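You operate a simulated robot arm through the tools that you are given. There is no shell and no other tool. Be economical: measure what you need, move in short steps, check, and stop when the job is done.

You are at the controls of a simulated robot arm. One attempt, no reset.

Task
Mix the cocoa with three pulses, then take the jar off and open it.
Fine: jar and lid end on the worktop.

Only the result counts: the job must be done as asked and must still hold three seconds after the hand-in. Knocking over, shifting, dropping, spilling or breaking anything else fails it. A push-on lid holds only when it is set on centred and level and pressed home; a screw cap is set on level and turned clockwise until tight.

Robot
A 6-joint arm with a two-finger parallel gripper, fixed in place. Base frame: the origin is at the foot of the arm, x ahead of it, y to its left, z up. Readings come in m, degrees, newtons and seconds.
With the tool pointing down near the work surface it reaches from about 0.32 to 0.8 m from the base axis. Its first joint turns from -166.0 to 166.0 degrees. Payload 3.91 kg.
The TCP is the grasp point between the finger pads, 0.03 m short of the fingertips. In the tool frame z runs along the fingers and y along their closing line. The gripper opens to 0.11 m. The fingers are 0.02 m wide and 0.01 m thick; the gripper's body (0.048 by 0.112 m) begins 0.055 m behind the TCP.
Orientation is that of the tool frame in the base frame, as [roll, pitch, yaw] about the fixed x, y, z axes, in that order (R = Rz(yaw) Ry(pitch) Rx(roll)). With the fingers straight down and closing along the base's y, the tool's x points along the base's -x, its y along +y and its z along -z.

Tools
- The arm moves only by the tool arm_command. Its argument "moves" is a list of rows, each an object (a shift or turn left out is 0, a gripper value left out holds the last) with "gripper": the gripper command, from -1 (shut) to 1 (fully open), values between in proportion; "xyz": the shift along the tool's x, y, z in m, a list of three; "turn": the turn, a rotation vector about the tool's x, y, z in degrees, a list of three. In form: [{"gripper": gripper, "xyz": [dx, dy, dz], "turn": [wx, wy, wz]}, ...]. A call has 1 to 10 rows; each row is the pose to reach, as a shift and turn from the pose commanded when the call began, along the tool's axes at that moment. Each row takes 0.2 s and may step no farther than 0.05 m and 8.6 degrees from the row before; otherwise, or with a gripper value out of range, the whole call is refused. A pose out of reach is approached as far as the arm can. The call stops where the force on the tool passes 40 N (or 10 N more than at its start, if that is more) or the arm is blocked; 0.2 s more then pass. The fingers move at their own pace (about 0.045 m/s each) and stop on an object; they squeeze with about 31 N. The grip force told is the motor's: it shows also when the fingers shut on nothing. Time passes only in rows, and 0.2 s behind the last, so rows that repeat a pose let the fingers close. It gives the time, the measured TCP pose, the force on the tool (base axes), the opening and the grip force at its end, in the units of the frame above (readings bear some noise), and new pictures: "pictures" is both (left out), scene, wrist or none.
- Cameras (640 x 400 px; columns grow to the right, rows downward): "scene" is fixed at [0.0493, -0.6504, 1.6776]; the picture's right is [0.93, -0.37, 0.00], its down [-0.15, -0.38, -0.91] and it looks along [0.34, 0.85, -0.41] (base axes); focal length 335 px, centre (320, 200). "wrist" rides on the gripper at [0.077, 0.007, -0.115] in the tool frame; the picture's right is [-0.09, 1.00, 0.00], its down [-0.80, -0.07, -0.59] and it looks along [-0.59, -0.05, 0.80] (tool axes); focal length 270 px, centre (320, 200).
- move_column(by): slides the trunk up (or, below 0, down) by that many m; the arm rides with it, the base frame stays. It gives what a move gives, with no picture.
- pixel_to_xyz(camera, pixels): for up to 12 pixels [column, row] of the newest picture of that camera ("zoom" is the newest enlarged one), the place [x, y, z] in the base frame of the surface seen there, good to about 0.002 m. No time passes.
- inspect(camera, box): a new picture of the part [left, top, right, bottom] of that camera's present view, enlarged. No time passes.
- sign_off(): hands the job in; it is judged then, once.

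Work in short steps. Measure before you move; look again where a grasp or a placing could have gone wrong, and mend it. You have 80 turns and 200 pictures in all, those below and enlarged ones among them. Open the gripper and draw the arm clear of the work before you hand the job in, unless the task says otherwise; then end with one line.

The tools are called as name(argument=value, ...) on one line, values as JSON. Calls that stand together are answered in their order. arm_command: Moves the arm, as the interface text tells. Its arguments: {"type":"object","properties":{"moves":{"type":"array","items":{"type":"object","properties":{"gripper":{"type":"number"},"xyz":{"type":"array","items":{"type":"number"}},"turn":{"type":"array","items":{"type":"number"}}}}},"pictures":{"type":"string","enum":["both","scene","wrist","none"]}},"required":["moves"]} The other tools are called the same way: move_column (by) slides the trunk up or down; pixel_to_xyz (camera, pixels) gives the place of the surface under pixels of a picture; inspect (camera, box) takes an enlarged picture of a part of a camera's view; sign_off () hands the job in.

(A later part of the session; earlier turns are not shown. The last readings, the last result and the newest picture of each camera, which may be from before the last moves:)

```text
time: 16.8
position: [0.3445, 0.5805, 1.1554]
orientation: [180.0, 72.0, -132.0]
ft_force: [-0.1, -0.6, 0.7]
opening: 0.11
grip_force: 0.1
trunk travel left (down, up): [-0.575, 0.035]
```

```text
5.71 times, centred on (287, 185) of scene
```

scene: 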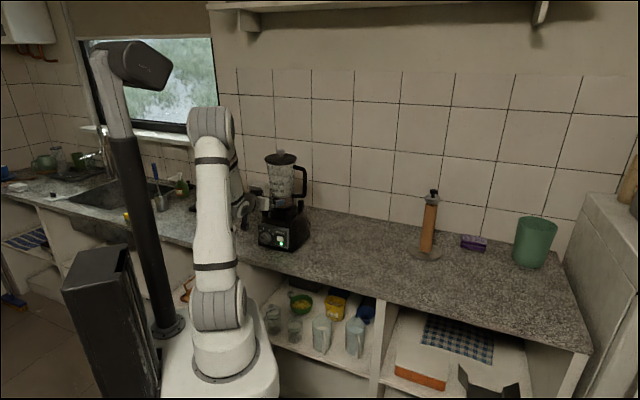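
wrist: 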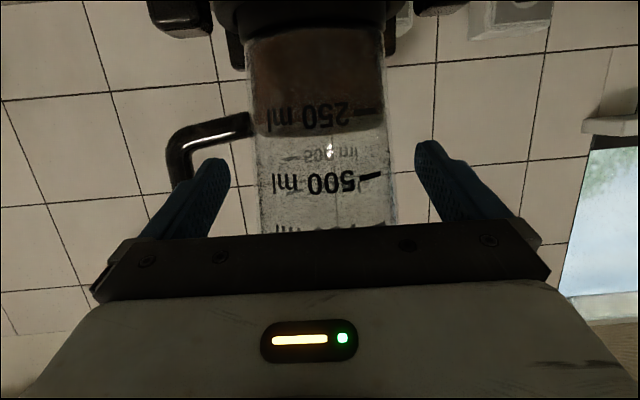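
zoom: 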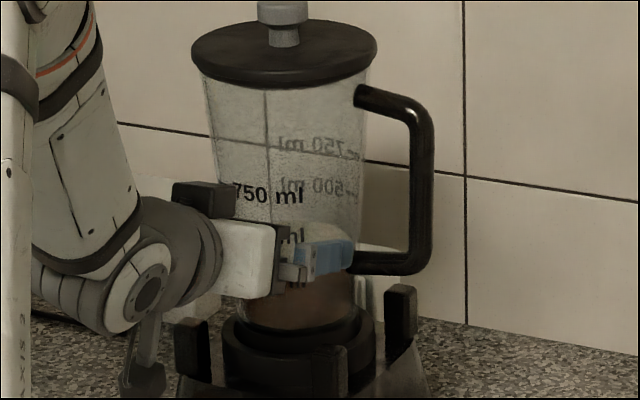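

Centring is within ~1.5 mm (jar mid ≈324 at row 164). I raise 4 mm for handle clearance, shift 1.5 mm and advance the remaining 6.7 cm.

arm_command(moves=[{"gripper": 1, "xyz": [-0.009, 0.0015, 0.015]}, {"xyz": [-0.0142, 0.0015, 0.031]}, {"xyz": [-0.0194, 0.0015, 0.047]}, {"xyz": [-0.0245, 0.0015, 0.0625]}, {"xyz": [-0.0245, 0.0015, 0.0625]}], pictures="wrist")

inspect(camera="scene", box=[255, 150, 319, 220])

```text
time: 18.0
position: [0.3869, 0.6276, 1.1619]
orientation: [-180.0, 72.2, -132.1]
ft_force: [-9.5, -13.2, 7.3]
opening: 0.1099
grip_force: 0.1
trunk travel left (down, up): [-0.575, 0.035]
```

wrist: 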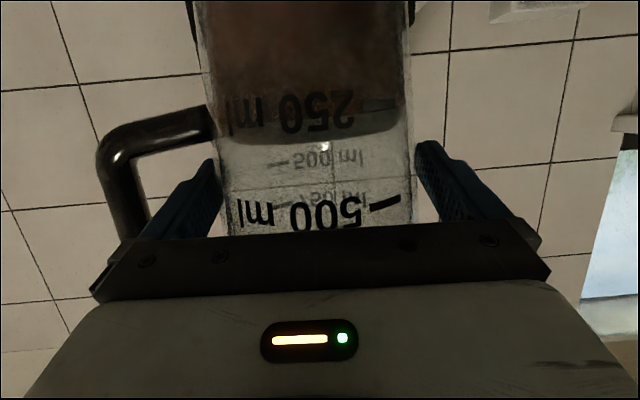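

```text
5.71 times, centred on (287, 185) of scene
```

zoom: 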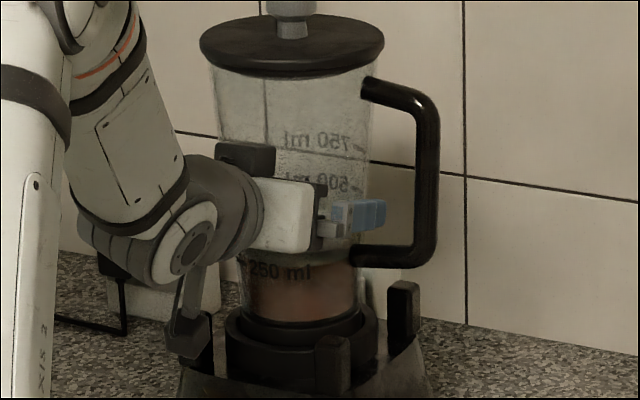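

A −16 N reaction: the palm touches the jar and leaned it slightly. I back off 1.2 cm along the normal; the finger pads still span the widest line.

arm_command(moves=[{"gripper": 1, "xyz": [0.0019, 0, -0.0057]}, {"xyz": [0.0037, 0, -0.0114]}, {"xyz": [0.0037, 0, -0.0114]}], pictures="wrist")

inspect(camera="scene", box=[255, 150, 319, 220])

```text
time: 18.8
position: [0.378, 0.6217, 1.158]
orientation: [-179.8, 72.0, -131.9]
ft_force: [-5.8, -5.3, -5.9]
opening: 0.11
grip_force: 0.0
trunk travel left (down, up): [-0.575, 0.035]
```

wrist: 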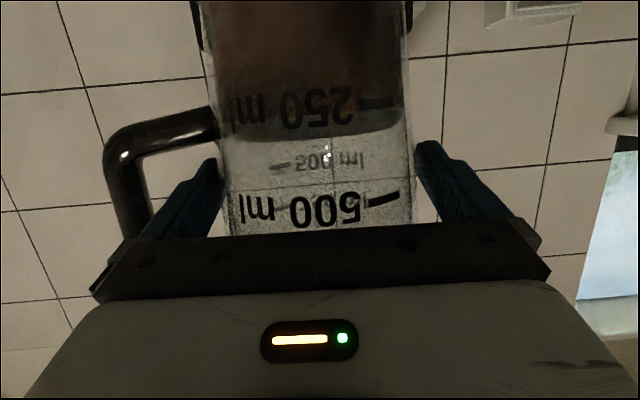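

```text
5.71 times, centred on (287, 185) of scene
```

zoom: 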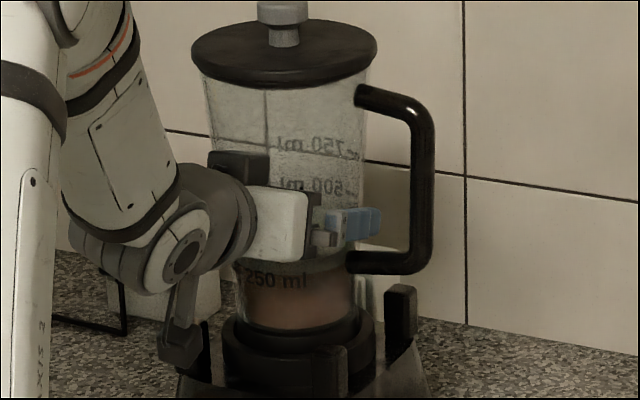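

The jar sits straight again but a light contact remains. I back off 5 mm, level the tool to 86°, and rise 3 mm so the palm clears the flaring glass.

arm_command(moves=[{"gripper": 1, "xyz": [0.0015, 0, -0.0048]}, {"xyz": [-0.0005, 0, -0.0055], "turn": [0, -7, 0]}, {"xyz": [-0.0013, 0, -0.0058], "turn": [0, -14, 0]}, {"xyz": [-0.0013, 0, -0.0058], "turn": [0, -14, 0]}], pictures="wrist")

inspect(camera="scene", box=[255, 150, 319, 220])

```text
time: 19.8
position: [0.3756, 0.6182, 1.1618]
orientation: [179.9, 86.0, -132.2]
ft_force: [-0.3, 0.6, 0.9]
opening: 0.1098
grip_force: 0.0
trunk travel left (down, up): [-0.575, 0.035]
```

wrist: 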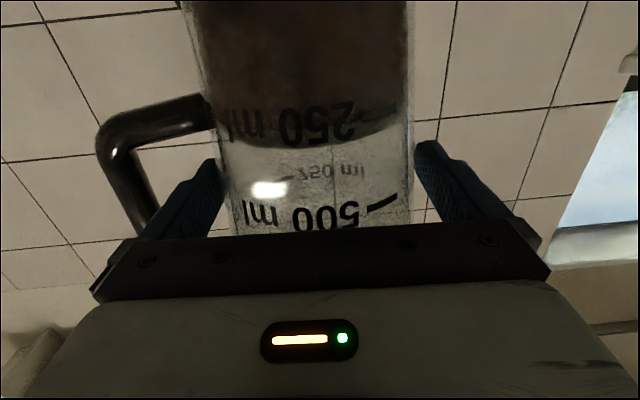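

```text
5.71 times, centred on (287, 185) of scene
```

zoom: 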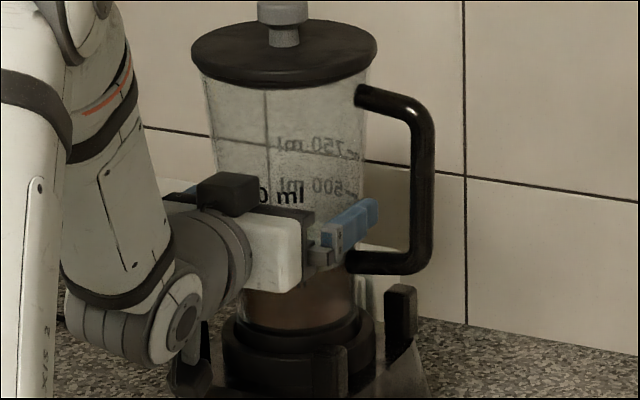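

Forces are zero and the jar is centred between the pads. I advance 9 mm and close the gripper on the glass.

arm_command(moves=[{"gripper": 1, "xyz": [-0.0003, 0, 0.0045]}, {"xyz": [-0.0006, 0, 0.009]}, {"gripper": -1, "xyz": [-0.0006, 0, 0.009]}, {"xyz": [-0.0006, 0, 0.009]}, {"xyz": [-0.0006, 0, 0.009]}, {"xyz": [-0.0006, 0, 0.009]}], pictures="wrist")

inspect(camera="scene", box=[255, 150, 319, 220])

```text
time: 21.2
position: [0.3824, 0.623, 1.1625]
orientation: [179.6, 86.1, -132.5]
ft_force: [6.4, -6.3, 0.1]
opening: 0.105
grip_force: 30.8
trunk travel left (down, up): [-0.575, 0.035]
```

wrist: 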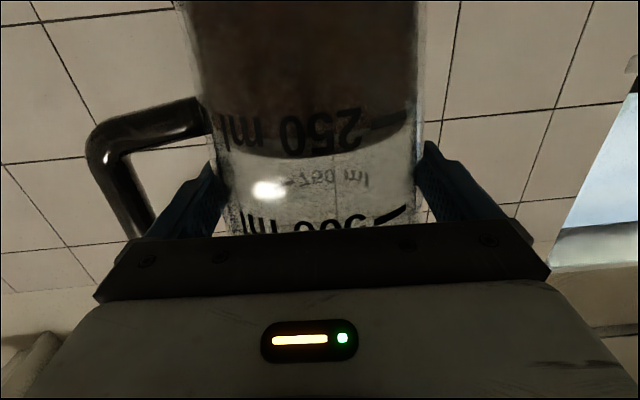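

```text
5.71 times, centred on (287, 185) of scene
```

zoom: 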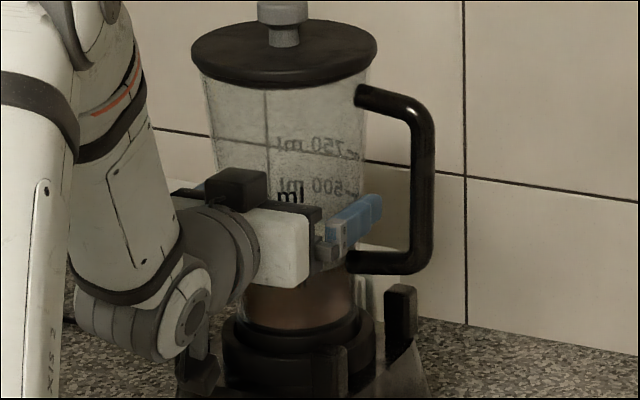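

Gripped at 0.105 m with a 9 N side load, so the tool is about a millimetre too far +y. I relieve that and lift 2 cm as a test.

arm_command(moves=[{"gripper": -1, "xyz": [0, -0.001, 0]}, {"xyz": [0, -0.001, 0]}, {"xyz": [-0.005, -0.001, -0.0003]}, {"xyz": [-0.01, -0.001, -0.0007]}, {"xyz": [-0.015, -0.001, -0.001]}, {"xyz": [-0.02, -0.001, -0.0014]}], pictures="wrist")

inspect(camera="scene", box=[255, 150, 319, 220])

```text
time: 22.6
position: [0.3849, 0.6207, 1.1655]
orientation: [-178.4, 84.2, -130.4]
ft_force: [1.6, -8.2, -23.3]
opening: 0.1059
grip_force: 31.2
trunk travel left (down, up): [-0.575, 0.035]
stopped in row 6: the force on the tool passed its limit (the readings are from after the stop); the commanded pose is now the measured one
```

wrist: 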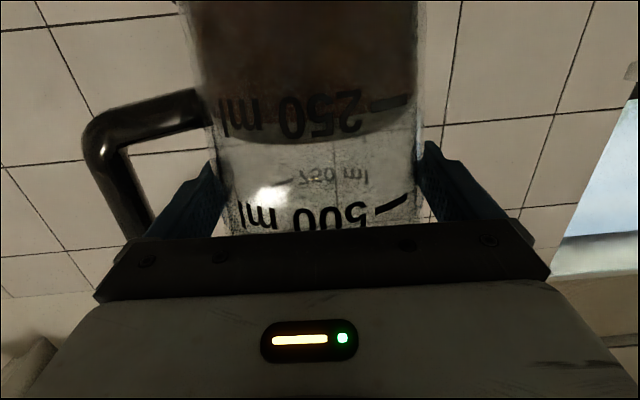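

```text
5.71 times, centred on (287, 185) of scene
```

zoom: 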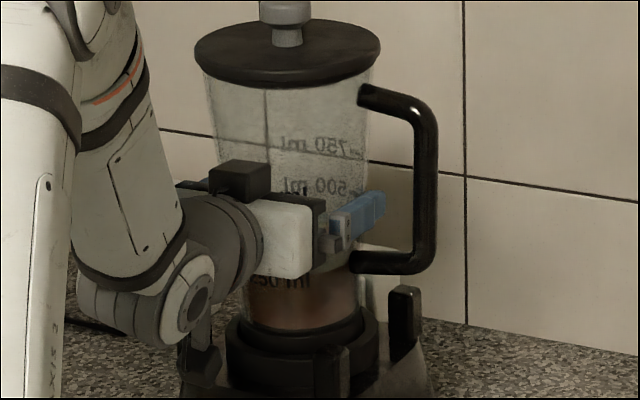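

The pull reached the limit and the whole blender, base included, moved slightly: the jar is locked in its seat. I lower back 4 mm, release and look closely at the seat.

arm_command(moves=[{"gripper": -1, "xyz": [0.003, 0, 0.0003]}, {"xyz": [0.005, 0, 0.0005]}, {"gripper": 1, "xyz": [0.005, 0, 0.0005]}, {"gripper": 1, "xyz": [0.005, 0, 0.0005]}, {"xyz": [0.005, 0, 0.0005]}], pictures="wrist")

inspect(camera="scene", box=[255, 150, 319, 220])

inspect(camera="scene", box=[250, 215, 310, 255])

```text
time: 23.8
position: [0.3839, 0.621, 1.1715]
orientation: [-179.4, 85.5, -131.3]
ft_force: [11.7, -7.0, 8.5]
opening: 0.1102
grip_force: 0.1
trunk travel left (down, up): [-0.575, 0.035]
```

wrist: 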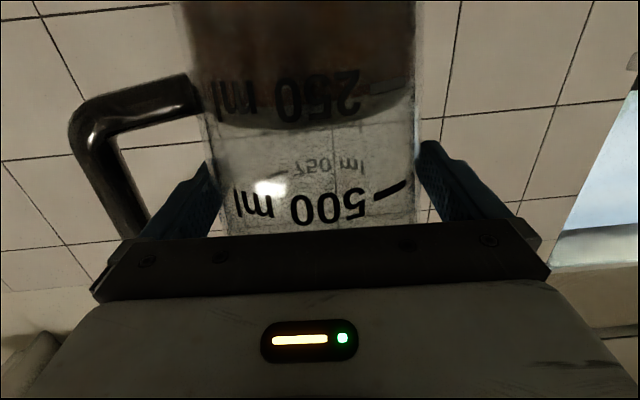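

```text
5.71 times, centred on (287, 185) of scene
```

zoom: 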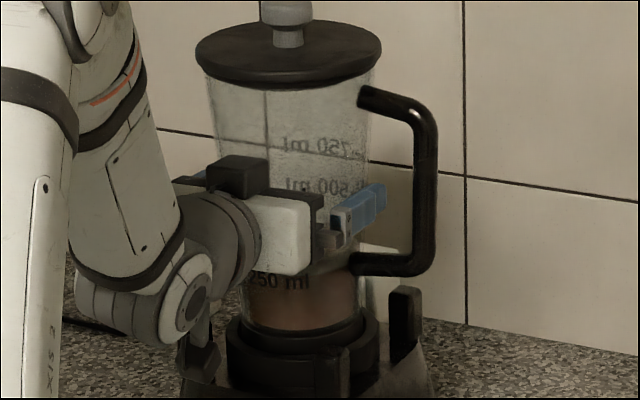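

```text
10.00 times, centred on (280, 235) of scene
```

zoom: 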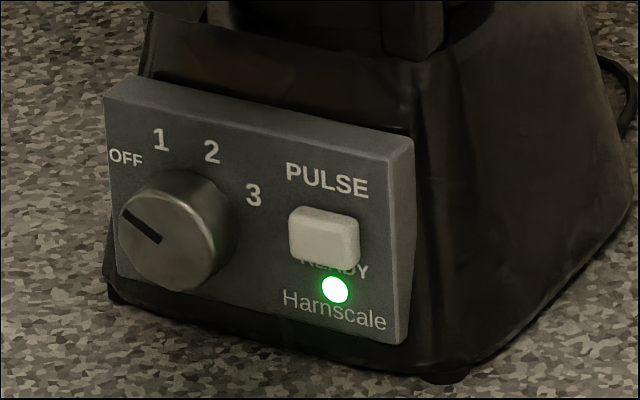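

The base has shifted only ~1.5 mm. A side load remains on the opened fingers (13 N toward −y); I relieve it by moving 2.5 mm −y and 6 mm down.

arm_command(moves=[{"gripper": 1, "xyz": [0.003, -0.0015, 0]}, {"gripper": 1, "xyz": [0.006, -0.0025, 0]}, {"xyz": [0.006, -0.0025, 0]}], pictures="wrist")

inspect(camera="scene", box=[265, 190, 305, 230])

inspect(camera="scene", box=[250, 215, 310, 255])

```text
time: 24.6
position: [0.3832, 0.62, 1.1616]
orientation: [-177.6, 85.0, -129.3]
ft_force: [-0.6, -0.4, 0.7]
opening: 0.1098
grip_force: 0.1
trunk travel left (down, up): [-0.575, 0.035]
```

wrist: 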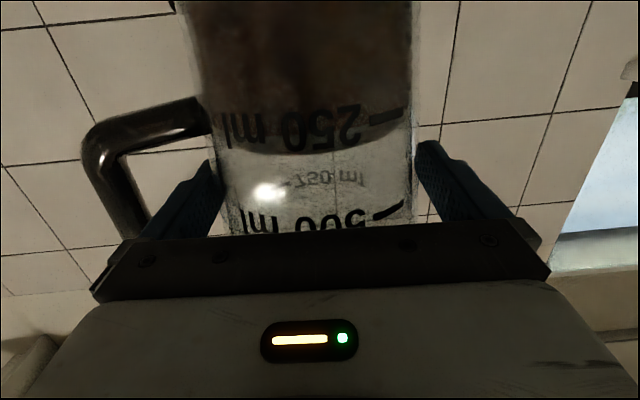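

```text
10.00 times, centred on (285, 210) of scene
```

zoom: 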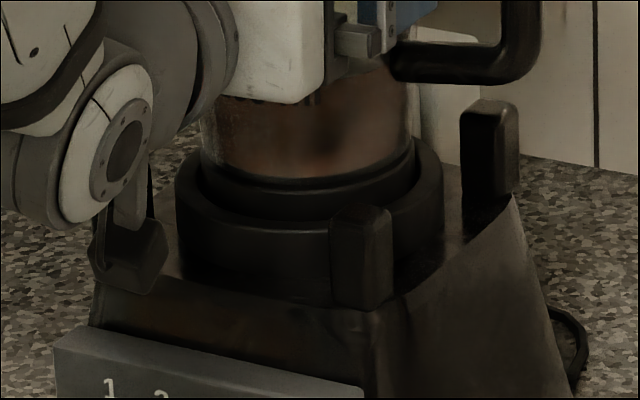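

```text
10.00 times, centred on (280, 235) of scene
```

zoom: 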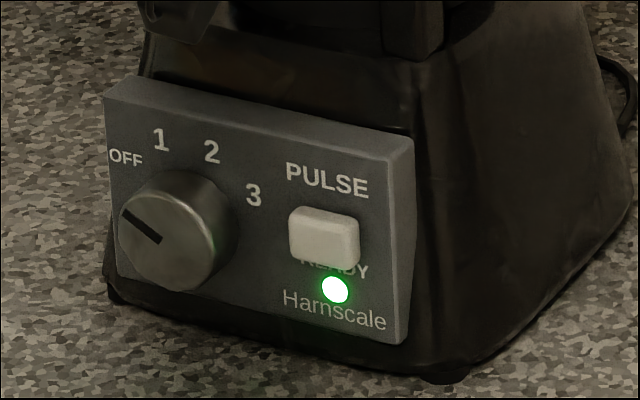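

The arm is free of load again. I look at the seat for lock markings from the wrist and scene.

inspect(camera="wrist", box=[140, 0, 460, 120])

inspect(camera="scene", box=[280, 195, 312, 225])

```text
2.00 times, centred on (300, 60) of wrist
```

zoom: 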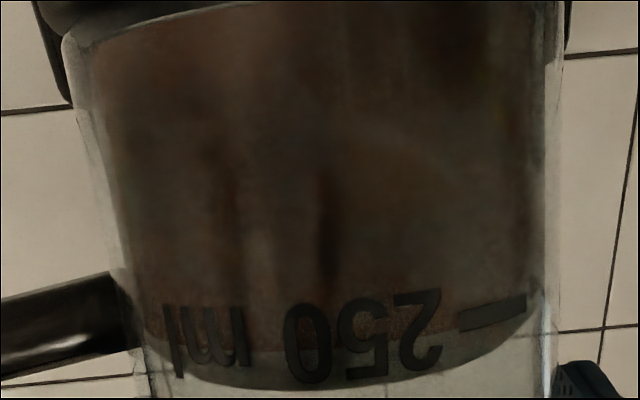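

```text
13.33 times, centred on (296, 210) of scene
```

zoom: 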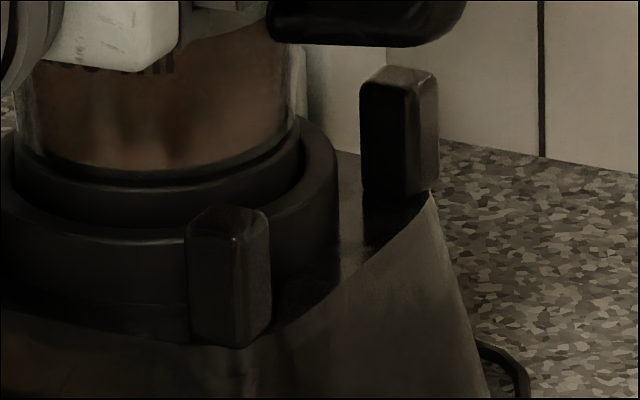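

No lock marks are visible; the foot sits in a plain ring, so the first pull may have jammed from the off-centre grip. I close again and read the side load before lifting.

arm_command(moves=[{"gripper": -1}, {"gripper": -1}, {"gripper": -1}, {"gripper": -1}], pictures="none")

```text
time: 25.6
position: [0.384, 0.6192, 1.1628]
orientation: [-178.3, 85.0, -130.3]
ft_force: [3.0, -7.3, 0.5]
opening: 0.1051
grip_force: 31.0
trunk travel left (down, up): [-0.575, 0.035]
```

There's still about 7 N side load; I shift 1 mm −y and 0.5 mm back while closed.

arm_command(moves=[{"gripper": -1, "xyz": [0, -0.001, -0.0005]}, {"xyz": [0, -0.001, -0.0005]}], pictures="none")

```text
time: 26.2
position: [0.385, 0.6197, 1.1623]
orientation: [-178.2, 85.1, -130.2]
ft_force: [3.9, -0.5, -0.2]
opening: 0.1048
grip_force: 31.2
trunk travel left (down, up): [-0.575, 0.035]
```

Side load is down to ~3 N. I lift 3 mm and read.

arm_command(moves=[{"gripper": -1, "xyz": [-0.0015, 0, 0]}, {"xyz": [-0.003, 0, -0.0003]}, {"xyz": [-0.003, 0, -0.0003]}], pictures="none")

inspect(camera="scene", box=[265, 190, 305, 230])

```text
time: 27.0
position: [0.3849, 0.6189, 1.1626]
orientation: [-177.6, 84.7, -129.5]
ft_force: [-1.0, -7.2, -11.7]
opening: 0.1048
grip_force: 31.2
trunk travel left (down, up): [-0.575, 0.035]
```

```text
10.00 times, centred on (285, 210) of scene
```

zoom: 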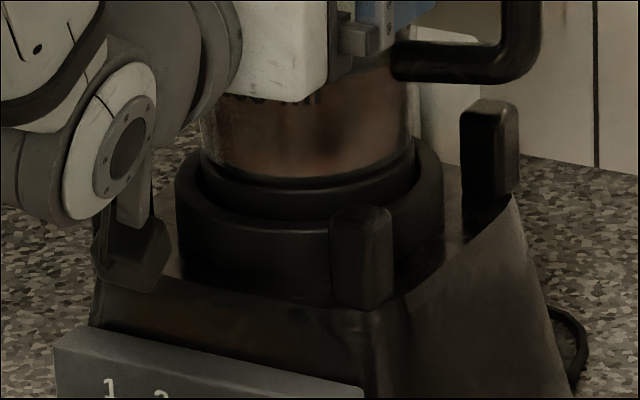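

The arm gives ~4 N/mm, so 12 N may just be the jar's weight being taken. I raise 3 mm more and watch.

arm_command(moves=[{"gripper": -1, "xyz": [-0.0015, 0, 0]}, {"xyz": [-0.003, 0, -0.0003]}, {"xyz": [-0.003, 0, -0.0003]}], pictures="none")

inspect(camera="scene", box=[265, 190, 305, 230])

```text
time: 27.8
position: [0.3845, 0.6199, 1.1648]
orientation: [-177.4, 84.7, -129.3]
ft_force: [-1.4, -6.7, -22.7]
opening: 0.1055
grip_force: 31.0
trunk travel left (down, up): [-0.575, 0.035]
```

```text
10.00 times, centred on (285, 210) of scene
```

zoom: 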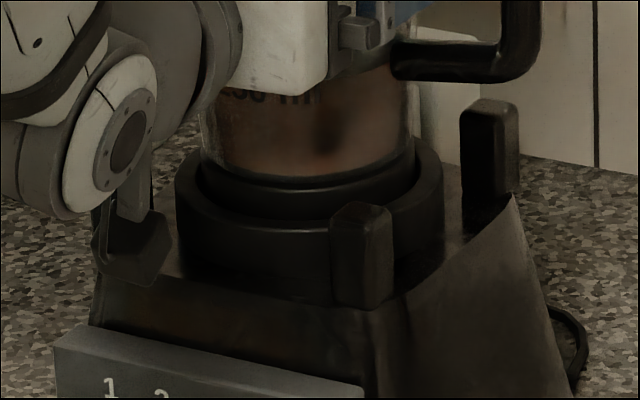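

The fingers crept up the glass at ~23 N while the jar stayed put relative to its ring: it seems twist-locked. I lower 4 mm to unload, then try a gentle 8° counter-clockwise turn about the jar axis.

arm_command(moves=[{"gripper": -1, "xyz": [0.004, 0, 0.0003]}, {"xyz": [0.004, -0.0004, 0.0003], "turn": [-2, 0, 0]}, {"xyz": [0.004, -0.0007, 0.0003], "turn": [-4, 0, 0]}, {"xyz": [0.004, -0.0011, 0.0003], "turn": [-6, 0, 0]}, {"xyz": [0.004, -0.0015, 0.0003], "turn": [-8, 0, 0]}, {"xyz": [0.004, -0.0015, 0.0003], "turn": [-8, 0, 0]}], pictures="wrist")

inspect(camera="scene", box=[255, 150, 319, 220])

inspect(camera="scene", box=[250, 215, 310, 255])

```text
time: 29.2
position: [0.3841, 0.6201, 1.1651]
orientation: [176.2, 85.0, -130.3]
ft_force: [4.4, -5.5, -4.3]
opening: 0.1054
grip_force: 30.9
trunk travel left (down, up): [-0.575, 0.035]
```

wrist: 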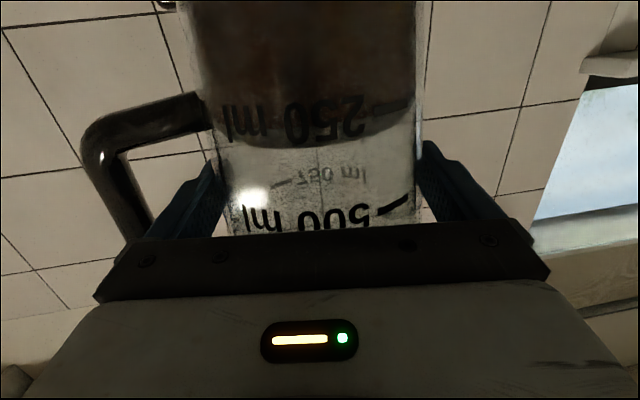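

```text
5.71 times, centred on (287, 185) of scene
```

zoom: 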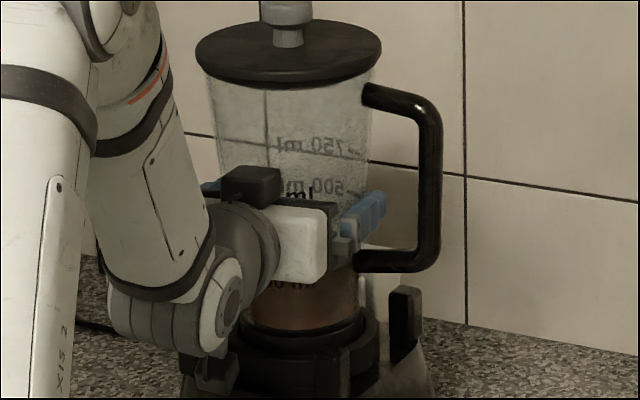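

```text
10.00 times, centred on (280, 235) of scene
```

zoom: 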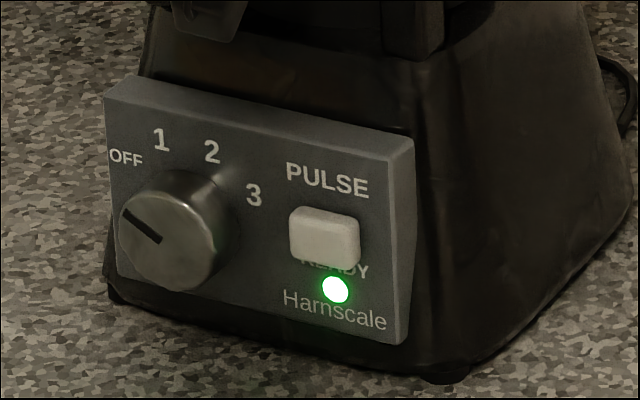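

The jar turned with the gripper (handle edge moved 437→443) while the base stayed put, at low force. I continue 16° more counter-clockwise.

arm_command(moves=[{"gripper": -1, "xyz": [0, -0.0007, 0.0], "turn": [-4, 0, -0.35]}, {"xyz": [0, -0.0015, 0.0001], "turn": [-8, 0, -0.7]}, {"xyz": [0, -0.0022, 0.0002], "turn": [-12, 0, -1.05]}, {"xyz": [0, -0.0029, 0.0004], "turn": [-16, 0, -1.4]}, {"xyz": [0, -0.0029, 0.0004], "turn": [-16, 0, -1.4]}], pictures="wrist")

inspect(camera="scene", box=[255, 150, 319, 220])

inspect(camera="scene", box=[250, 215, 310, 255])

```text
time: 30.4
position: [0.3848, 0.6198, 1.1642]
orientation: [175.9, 85.0, -130.6]
ft_force: [6.0, -1.8, 0.1]
opening: 0.1055
grip_force: 31.0
out of reach, approached as far as the arm can: row 1, 2, 3, 4, 5
trunk travel left (down, up): [-0.575, 0.035]
```

wrist: 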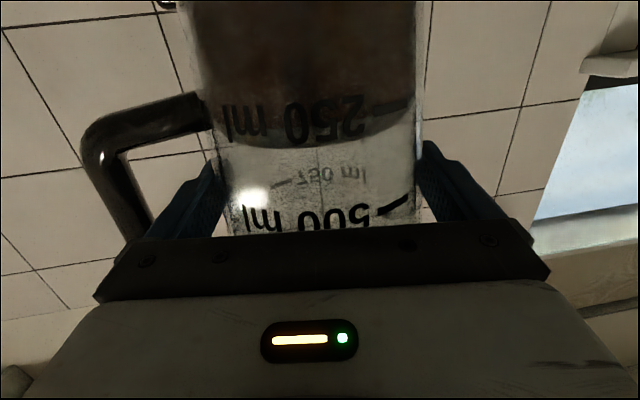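

```text
5.71 times, centred on (287, 185) of scene
```

zoom: 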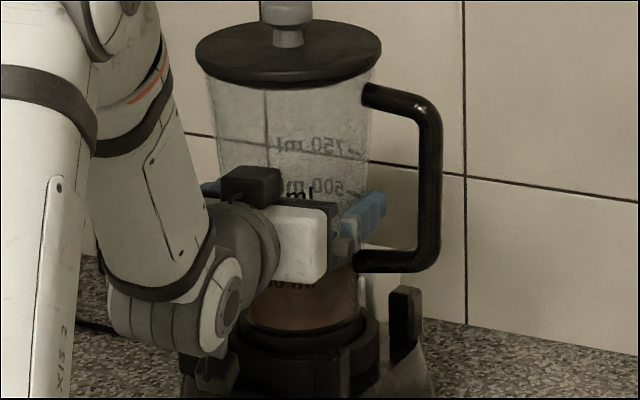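

```text
10.00 times, centred on (280, 235) of scene
```

zoom: 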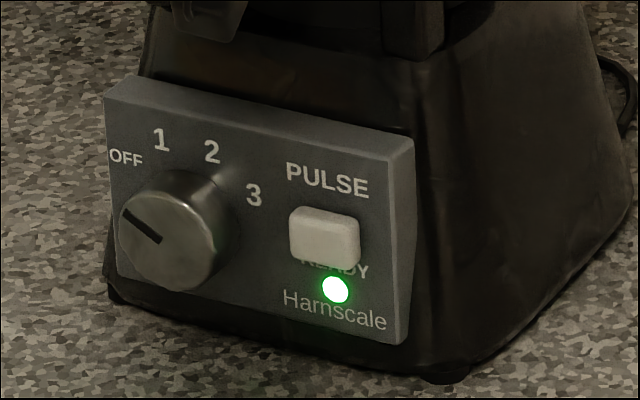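

The arm hit a wrist limit turning further. I open, swing the gripper 24° clockwise around the jar to get a fresh bite, keeping the pads concentric.

arm_command(moves=[{"gripper": 1}, {"gripper": 1}, {"gripper": 1}], pictures="both")

```text
time: 31.2
position: [0.3847, 0.6204, 1.1652]
orientation: [176.7, 85.1, -129.7]
ft_force: [-0.3, 0.6, -0.4]
opening: 0.11
grip_force: 0.0
trunk travel left (down, up): [-0.575, 0.035]
```

scene: 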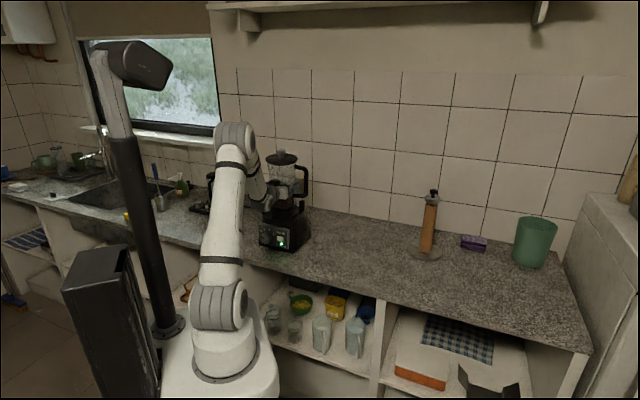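
wrist: 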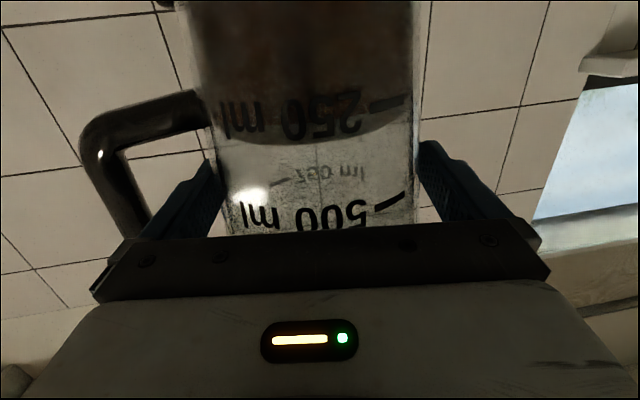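

Free of load. I drop 4 mm where the glass is thinner and swing 24° clockwise about the axis.

arm_command(moves=[{"gripper": 1, "xyz": [0.004, 0, 0.0003]}, {"xyz": [0.004, 0.0011, 0.0004], "turn": [6, 0, 0.5]}, {"xyz": [0.004, 0.0022, 0.0005], "turn": [12, 0, 1.0]}, {"xyz": [0.004, 0.0032, 0.0008], "turn": [18, 0, 1.6]}, {"xyz": [0.004, 0.0043, 0.0012], "turn": [24, 0, 2.1]}, {"xyz": [0.004, 0.0043, 0.0012], "turn": [24, 0, 2.1]}], pictures="wrist")

inspect(camera="scene", box=[245, 150, 319, 225])

```text
time: 32.6
position: [0.3806, 0.6235, 1.161]
orientation: [177.3, 84.9, -153.2]
ft_force: [-0.8, 0.2, 0.1]
opening: 0.11
grip_force: 0.1
trunk travel left (down, up): [-0.575, 0.035]
```

wrist: 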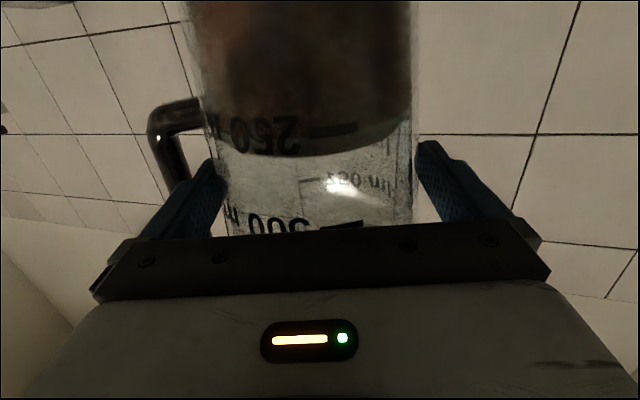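

```text
5.33 times, centred on (282, 188) of scene
```

zoom: 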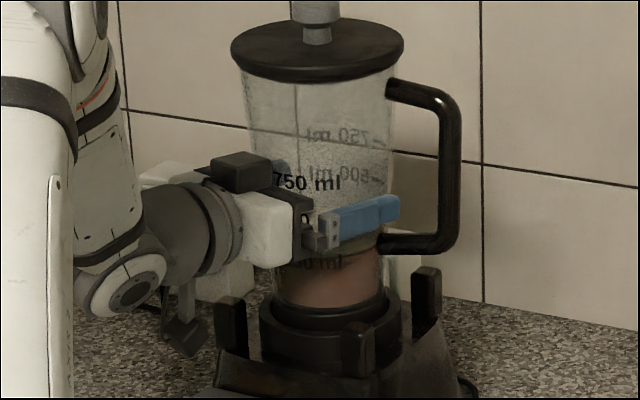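

The swing went free of load. I close the grip and turn 24° counter-clockwise with the jar.

arm_command(moves=[{"gripper": -1}, {"gripper": -1}, {"gripper": -1}, {"xyz": [0, -0.0011, 0.0], "turn": [-6, 0, -0.5]}, {"xyz": [0, -0.0022, 0.0002], "turn": [-12, 0, -1.0]}, {"xyz": [0, -0.0032, 0.0005], "turn": [-18, 0, -1.6]}, {"xyz": [0, -0.0043, 0.0009], "turn": [-24, 0, -2.1]}, {"xyz": [0, -0.0043, 0.0009], "turn": [-24, 0, -2.1]}], pictures="wrist")

inspect(camera="scene", box=[245, 150, 319, 225])

inspect(camera="scene", box=[250, 215, 310, 255])

```text
time: 34.4
position: [0.385, 0.6171, 1.1601]
orientation: [176.2, 85.0, -130.2]
ft_force: [1.4, -9.8, -0.5]
opening: 0.1
grip_force: 30.9
trunk travel left (down, up): [-0.575, 0.035]
```

wrist: 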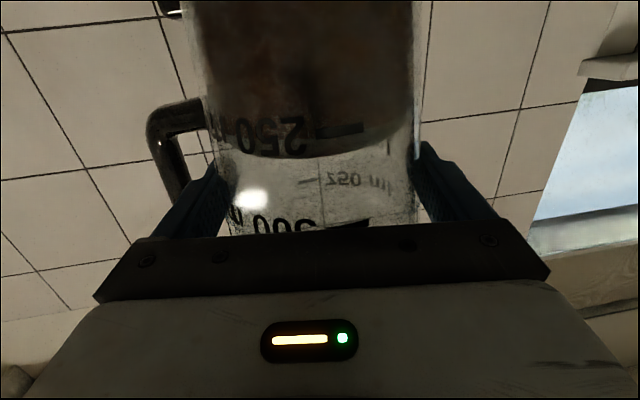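

```text
5.33 times, centred on (282, 188) of scene
```

zoom: 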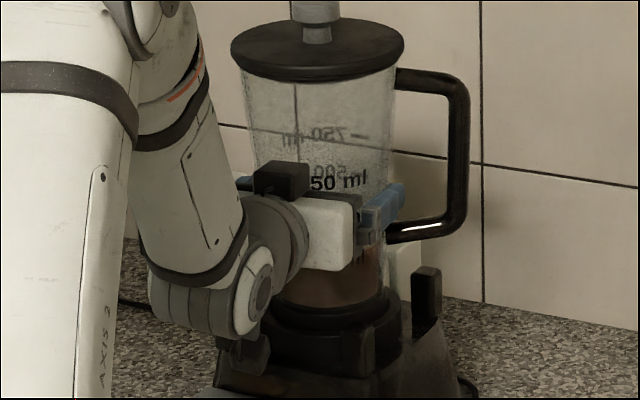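

```text
10.00 times, centred on (280, 235) of scene
```

zoom: 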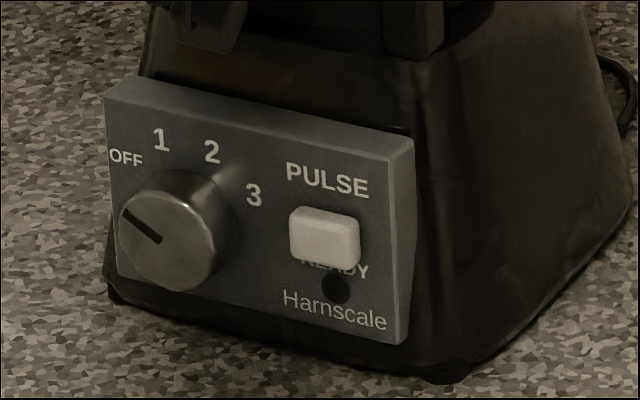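

The READY lamp went out, so the jar is unlocked after ~32°. I relieve the small side load and lift 6 mm as a test.

arm_command(moves=[{"gripper": -1, "xyz": [0, -0.001, -0.001]}, {"xyz": [-0.002, -0.001, -0.001]}, {"xyz": [-0.004, -0.001, -0.0013]}, {"xyz": [-0.006, -0.001, -0.0015]}, {"xyz": [-0.006, -0.001, -0.0015]}], pictures="none")

inspect(camera="scene", box=[245, 150, 319, 225])

```text
time: 35.6
position: [0.3851, 0.6179, 1.1634]
orientation: [177.4, 84.5, -129.1]
ft_force: [-0.1, -5.3, -19.5]
opening: 0.1007
grip_force: 30.6
trunk travel left (down, up): [-0.575, 0.035]
```

```text
5.33 times, centred on (282, 188) of scene
```

zoom: 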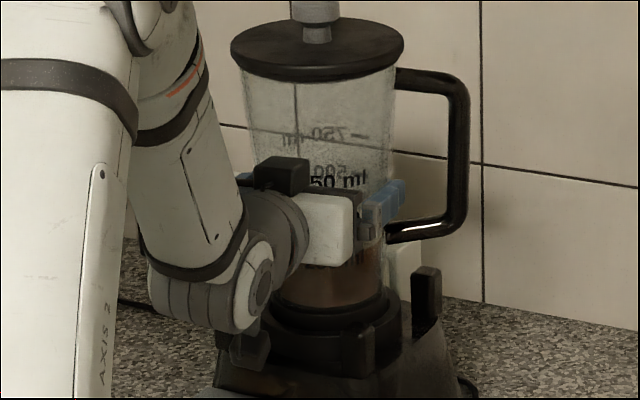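

Still not rising, so it may need more turn. I lower, open, swing 30° clockwise for another bite.

arm_command(moves=[{"gripper": -1, "xyz": [0.005, 0, 0.0004]}, {"gripper": 1, "xyz": [0.005, 0, 0.0004]}, {"gripper": 1, "xyz": [0.005, 0.0, 0.0004]}, {"gripper": 1, "xyz": [0.005, 0.0, 0.0004]}], pictures="wrist")

```text
time: 36.6
position: [0.384, 0.6166, 1.1622]
orientation: [176.8, 85.2, -129.8]
ft_force: [-0.4, -0.3, -0.4]
opening: 0.11
grip_force: 0.1
trunk travel left (down, up): [-0.575, 0.035]
```

wrist: 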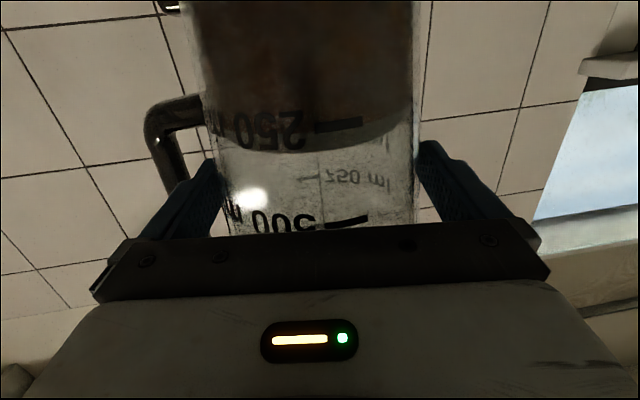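

Load-free. I swing 30° clockwise around the axis (about 14 mm ahead of the TCP).

arm_command(moves=[{"gripper": 1, "xyz": [0.002, 0.0015, 0.0004], "turn": [6, 0, 0.5]}, {"xyz": [0.002, 0.0029, 0.0006], "turn": [12, 0, 1.0]}, {"xyz": [0.002, 0.0043, 0.001], "turn": [18, 0, 1.6]}, {"xyz": [0.002, 0.0057, 0.0015], "turn": [24, 0, 2.1]}, {"xyz": [0.002, 0.007, 0.0022], "turn": [30, 0, 2.6]}, {"xyz": [0.002, 0.007, 0.0022], "turn": [30, 0, 2.6]}], pictures="wrist")

```text
time: 38.0
position: [0.3783, 0.6227, 1.1599]
orientation: [177.6, 84.8, -159.1]
ft_force: [0.3, 0.6, 0.3]
opening: 0.1102
grip_force: 0.0
trunk travel left (down, up): [-0.575, 0.035]
```

wrist: 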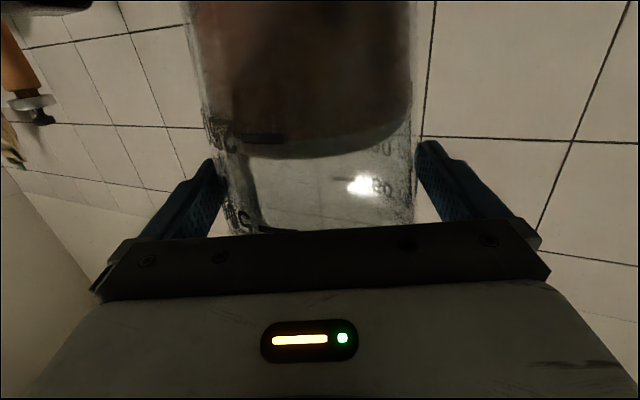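

Clear. I close and turn the jar another 30° counter-clockwise.

arm_command(moves=[{"gripper": -1, "xyz": [0, 0, 0.002]}, {"gripper": -1, "xyz": [0, 0, 0.002]}, {"gripper": -1, "xyz": [0, 0, 0.002]}, {"xyz": [0, -0.0013, 0.002], "turn": [-6, 0, -0.5]}, {"xyz": [0, -0.0025, 0.0022], "turn": [-12, 0, -1.0]}, {"xyz": [0, -0.0037, 0.0026], "turn": [-18, 0, -1.6]}, {"xyz": [0, -0.0049, 0.003], "turn": [-24, 0, -2.1]}, {"xyz": [0, -0.006, 0.0036], "turn": [-30, 0, -2.6]}, {"xyz": [0, -0.006, 0.0036], "turn": [-30, 0, -2.6]}], pictures="wrist")

inspect(camera="scene", box=[245, 150, 319, 225])

inspect(camera="scene", box=[250, 215, 310, 255])

```text
time: 40.0
position: [0.3841, 0.6194, 1.1592]
orientation: [176.7, 84.9, -129.7]
ft_force: [0.0, 0.2, -0.4]
opening: 0.1012
grip_force: 31.5
trunk travel left (down, up): [-0.575, 0.035]
```

wrist: 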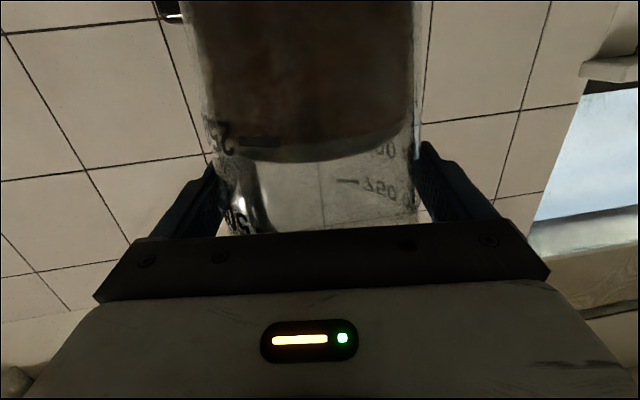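

```text
5.33 times, centred on (282, 188) of scene
```

zoom: 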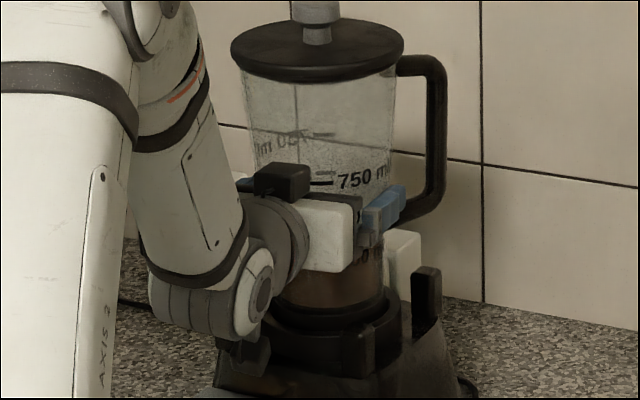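

```text
10.00 times, centred on (280, 235) of scene
```

zoom: 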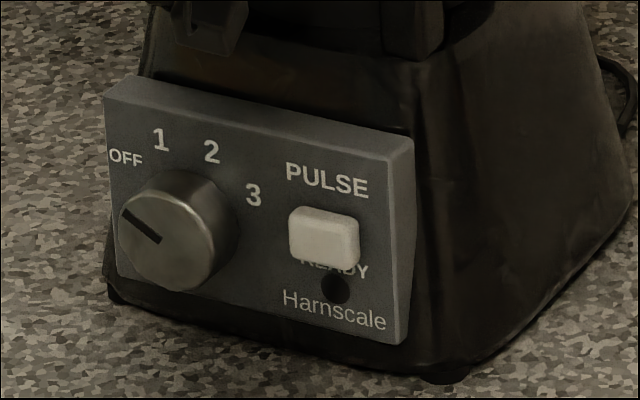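

All forces are near zero and the jar has turned ~62°. I lift 8 mm and check.

arm_command(moves=[{"gripper": -1, "xyz": [-0.002, 0, -0.0002]}, {"xyz": [-0.004, 0, -0.0004]}, {"xyz": [-0.006, 0, -0.0005]}, {"xyz": [-0.008, 0, -0.0007]}, {"xyz": [-0.008, 0, -0.0007]}], pictures="none")

inspect(camera="scene", box=[245, 150, 319, 225])

```text
time: 41.2
position: [0.3874, 0.6199, 1.1659]
orientation: [177.1, 84.9, -129.4]
ft_force: [-0.1, -0.3, -9.4]
opening: 0.1013
grip_force: 30.4
trunk travel left (down, up): [-0.575, 0.035]
```

```text
5.33 times, centred on (282, 188) of scene
```

zoom: 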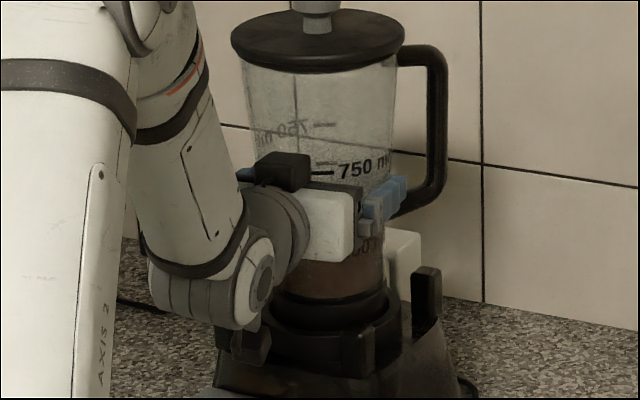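

The jar rises, with only its ~9.4 N weight on the tool. I lift 8 cm more, clear of the posts.

arm_command(moves=[{"gripper": -1, "xyz": [-0.01, 0, -0.0009]}, {"xyz": [-0.02, 0, -0.0017]}, {"xyz": [-0.032, 0, -0.0028]}, {"xyz": [-0.044, 0, -0.0038]}, {"xyz": [-0.056, 0, -0.0049]}, {"xyz": [-0.068, 0, -0.0059]}, {"xyz": [-0.08, 0, -0.007]}, {"xyz": [-0.08, 0, -0.007]}], pictures="both")

inspect(camera="scene", box=[235, 130, 331, 255])

```text
time: 43.0
position: [0.3852, 0.6206, 1.2472]
orientation: [176.9, 84.8, -129.5]
ft_force: [0.3, -0.1, -7.8]
opening: 0.1013
grip_force: 31.1
trunk travel left (down, up): [-0.575, 0.035]
```

scene: 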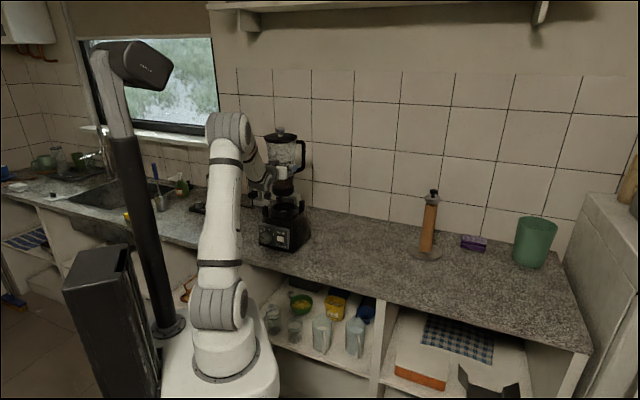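
wrist: 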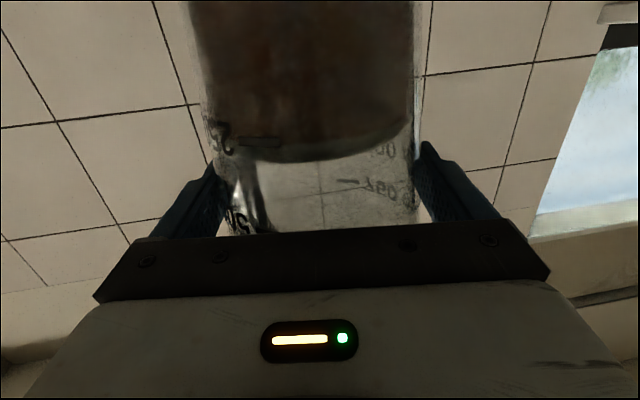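

```text
3.20 times, centred on (283, 192) of scene
```

zoom: 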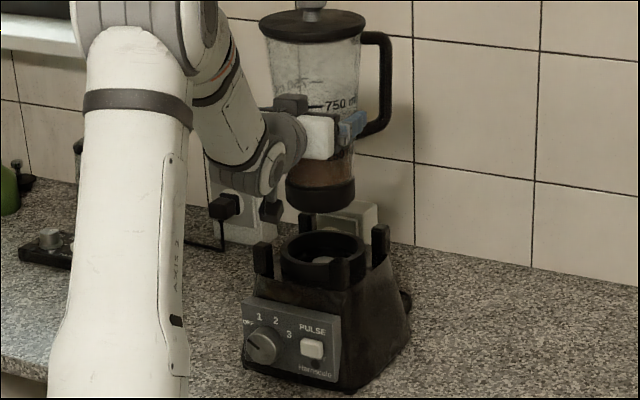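

The jar is off and hanging level. I measure its foot and the camera's lowest point to plan the set-down.

pixel_to_xyz(camera="zoom", pixels=[[320, 208], [320, 212], [300, 206], [345, 203], [321, 190], [270, 220], [272, 205], [316, 40], [310, 5], [385, 100], [345, 135], [350, 125]])

pixel_to_xyz(camera="scene", pixels=[[340, 245], [360, 240], [380, 250], [330, 255], [360, 270], [400, 250], [340, 225], [420, 250], [430, 200]])

```text
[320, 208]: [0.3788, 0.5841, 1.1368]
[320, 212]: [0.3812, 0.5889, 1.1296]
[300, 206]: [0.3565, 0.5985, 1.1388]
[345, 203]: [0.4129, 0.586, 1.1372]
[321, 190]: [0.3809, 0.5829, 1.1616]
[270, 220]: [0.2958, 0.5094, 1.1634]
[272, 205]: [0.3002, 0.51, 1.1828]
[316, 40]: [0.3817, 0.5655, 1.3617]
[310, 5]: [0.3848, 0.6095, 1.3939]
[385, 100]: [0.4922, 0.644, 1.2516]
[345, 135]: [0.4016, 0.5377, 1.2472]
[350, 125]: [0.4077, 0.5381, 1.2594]
```

```text
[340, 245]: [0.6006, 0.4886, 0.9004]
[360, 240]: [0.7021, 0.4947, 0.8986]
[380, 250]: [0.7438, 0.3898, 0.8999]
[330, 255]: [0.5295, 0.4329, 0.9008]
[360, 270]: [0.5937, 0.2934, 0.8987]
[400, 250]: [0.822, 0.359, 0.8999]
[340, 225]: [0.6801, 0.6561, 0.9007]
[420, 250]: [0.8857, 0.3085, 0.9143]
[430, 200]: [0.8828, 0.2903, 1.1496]
```

The foot is at z≈1.13, 4.5 cm above the posts, and the counter around (0.60, 0.44) is free. I carry the jar by swinging about the base axis, first 11° clockwise at moderate speed.

arm_command(moves=[{"gripper": -1, "xyz": [0, -0.0233, 0.0015], "turn": [1.83, 0, 0.16]}, {"xyz": [0, -0.0467, 0.0022], "turn": [3.65, 0, 0.32]}, {"xyz": [0, -0.07, 0.0022], "turn": [5.48, 0, 0.48]}, {"xyz": [0, -0.0934, 0.0015], "turn": [7.3, 0, 0.64]}, {"xyz": [0, -0.1168, 0], "turn": [9.13, 0, 0.8]}, {"xyz": [0, -0.14, -0.0023], "turn": [10.96, 0, 0.96]}, {"xyz": [0, -0.14, -0.0023], "turn": [10.96, 0, 0.96]}], pictures="scene")

```text
time: 44.6
position: [0.4977, 0.5332, 1.2455]
orientation: [177.1, 84.8, -140.5]
ft_force: [0.4, -0.7, -8.6]
opening: 0.1011
grip_force: 31.4
trunk travel left (down, up): [-0.575, 0.035]
```

scene: 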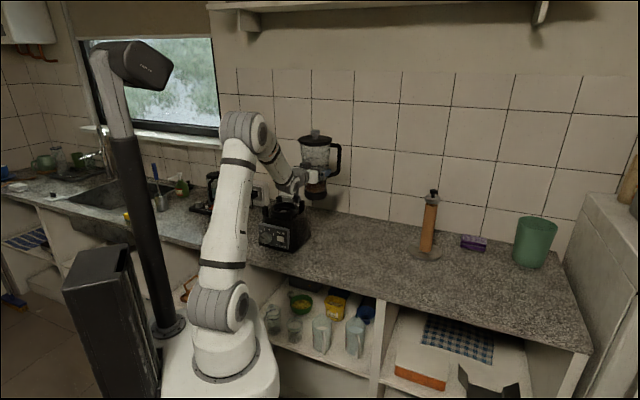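

The jar hangs steady. I repeat the same 11° swing.

arm_command(moves=[{"gripper": -1, "xyz": [0, -0.0233, 0.0015], "turn": [1.83, 0, 0.16]}, {"xyz": [0, -0.0467, 0.0022], "turn": [3.65, 0, 0.32]}, {"xyz": [0, -0.07, 0.0022], "turn": [5.48, 0, 0.48]}, {"xyz": [0, -0.0934, 0.0015], "turn": [7.3, 0, 0.64]}, {"xyz": [0, -0.1168, 0], "turn": [9.13, 0, 0.8]}, {"xyz": [0, -0.14, -0.0023], "turn": [10.96, 0, 0.96]}, {"xyz": [0, -0.14, -0.0023], "turn": [10.96, 0, 0.96]}], pictures="scene")

inspect(camera="scene", box=[290, 120, 380, 245])

```text
time: 46.2
position: [0.5901, 0.4286, 1.2457]
orientation: [177.3, 84.9, -151.3]
ft_force: [-0.4, -0.5, -9.8]
opening: 0.1013
grip_force: 31.3
trunk travel left (down, up): [-0.575, 0.035]
```

scene: 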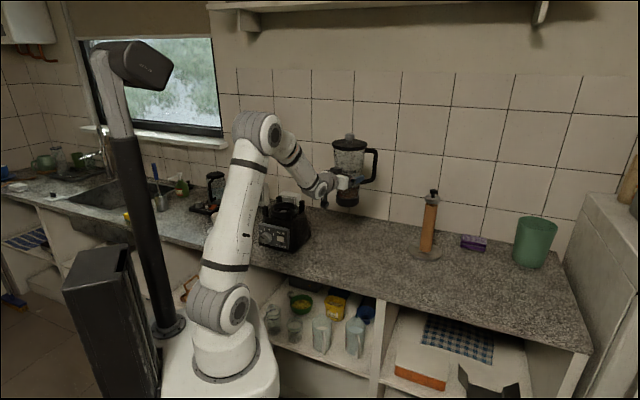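

```text
3.20 times, centred on (335, 182) of scene
```

zoom: 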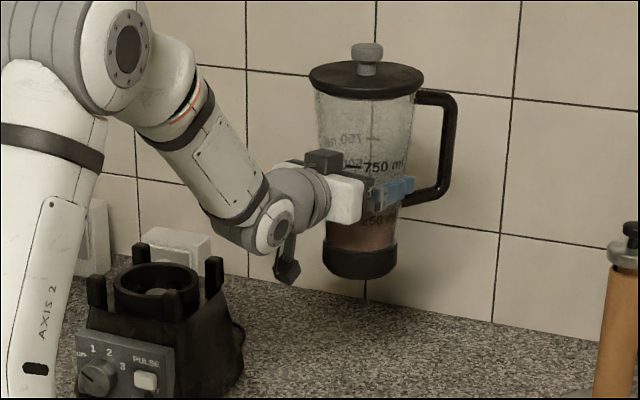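

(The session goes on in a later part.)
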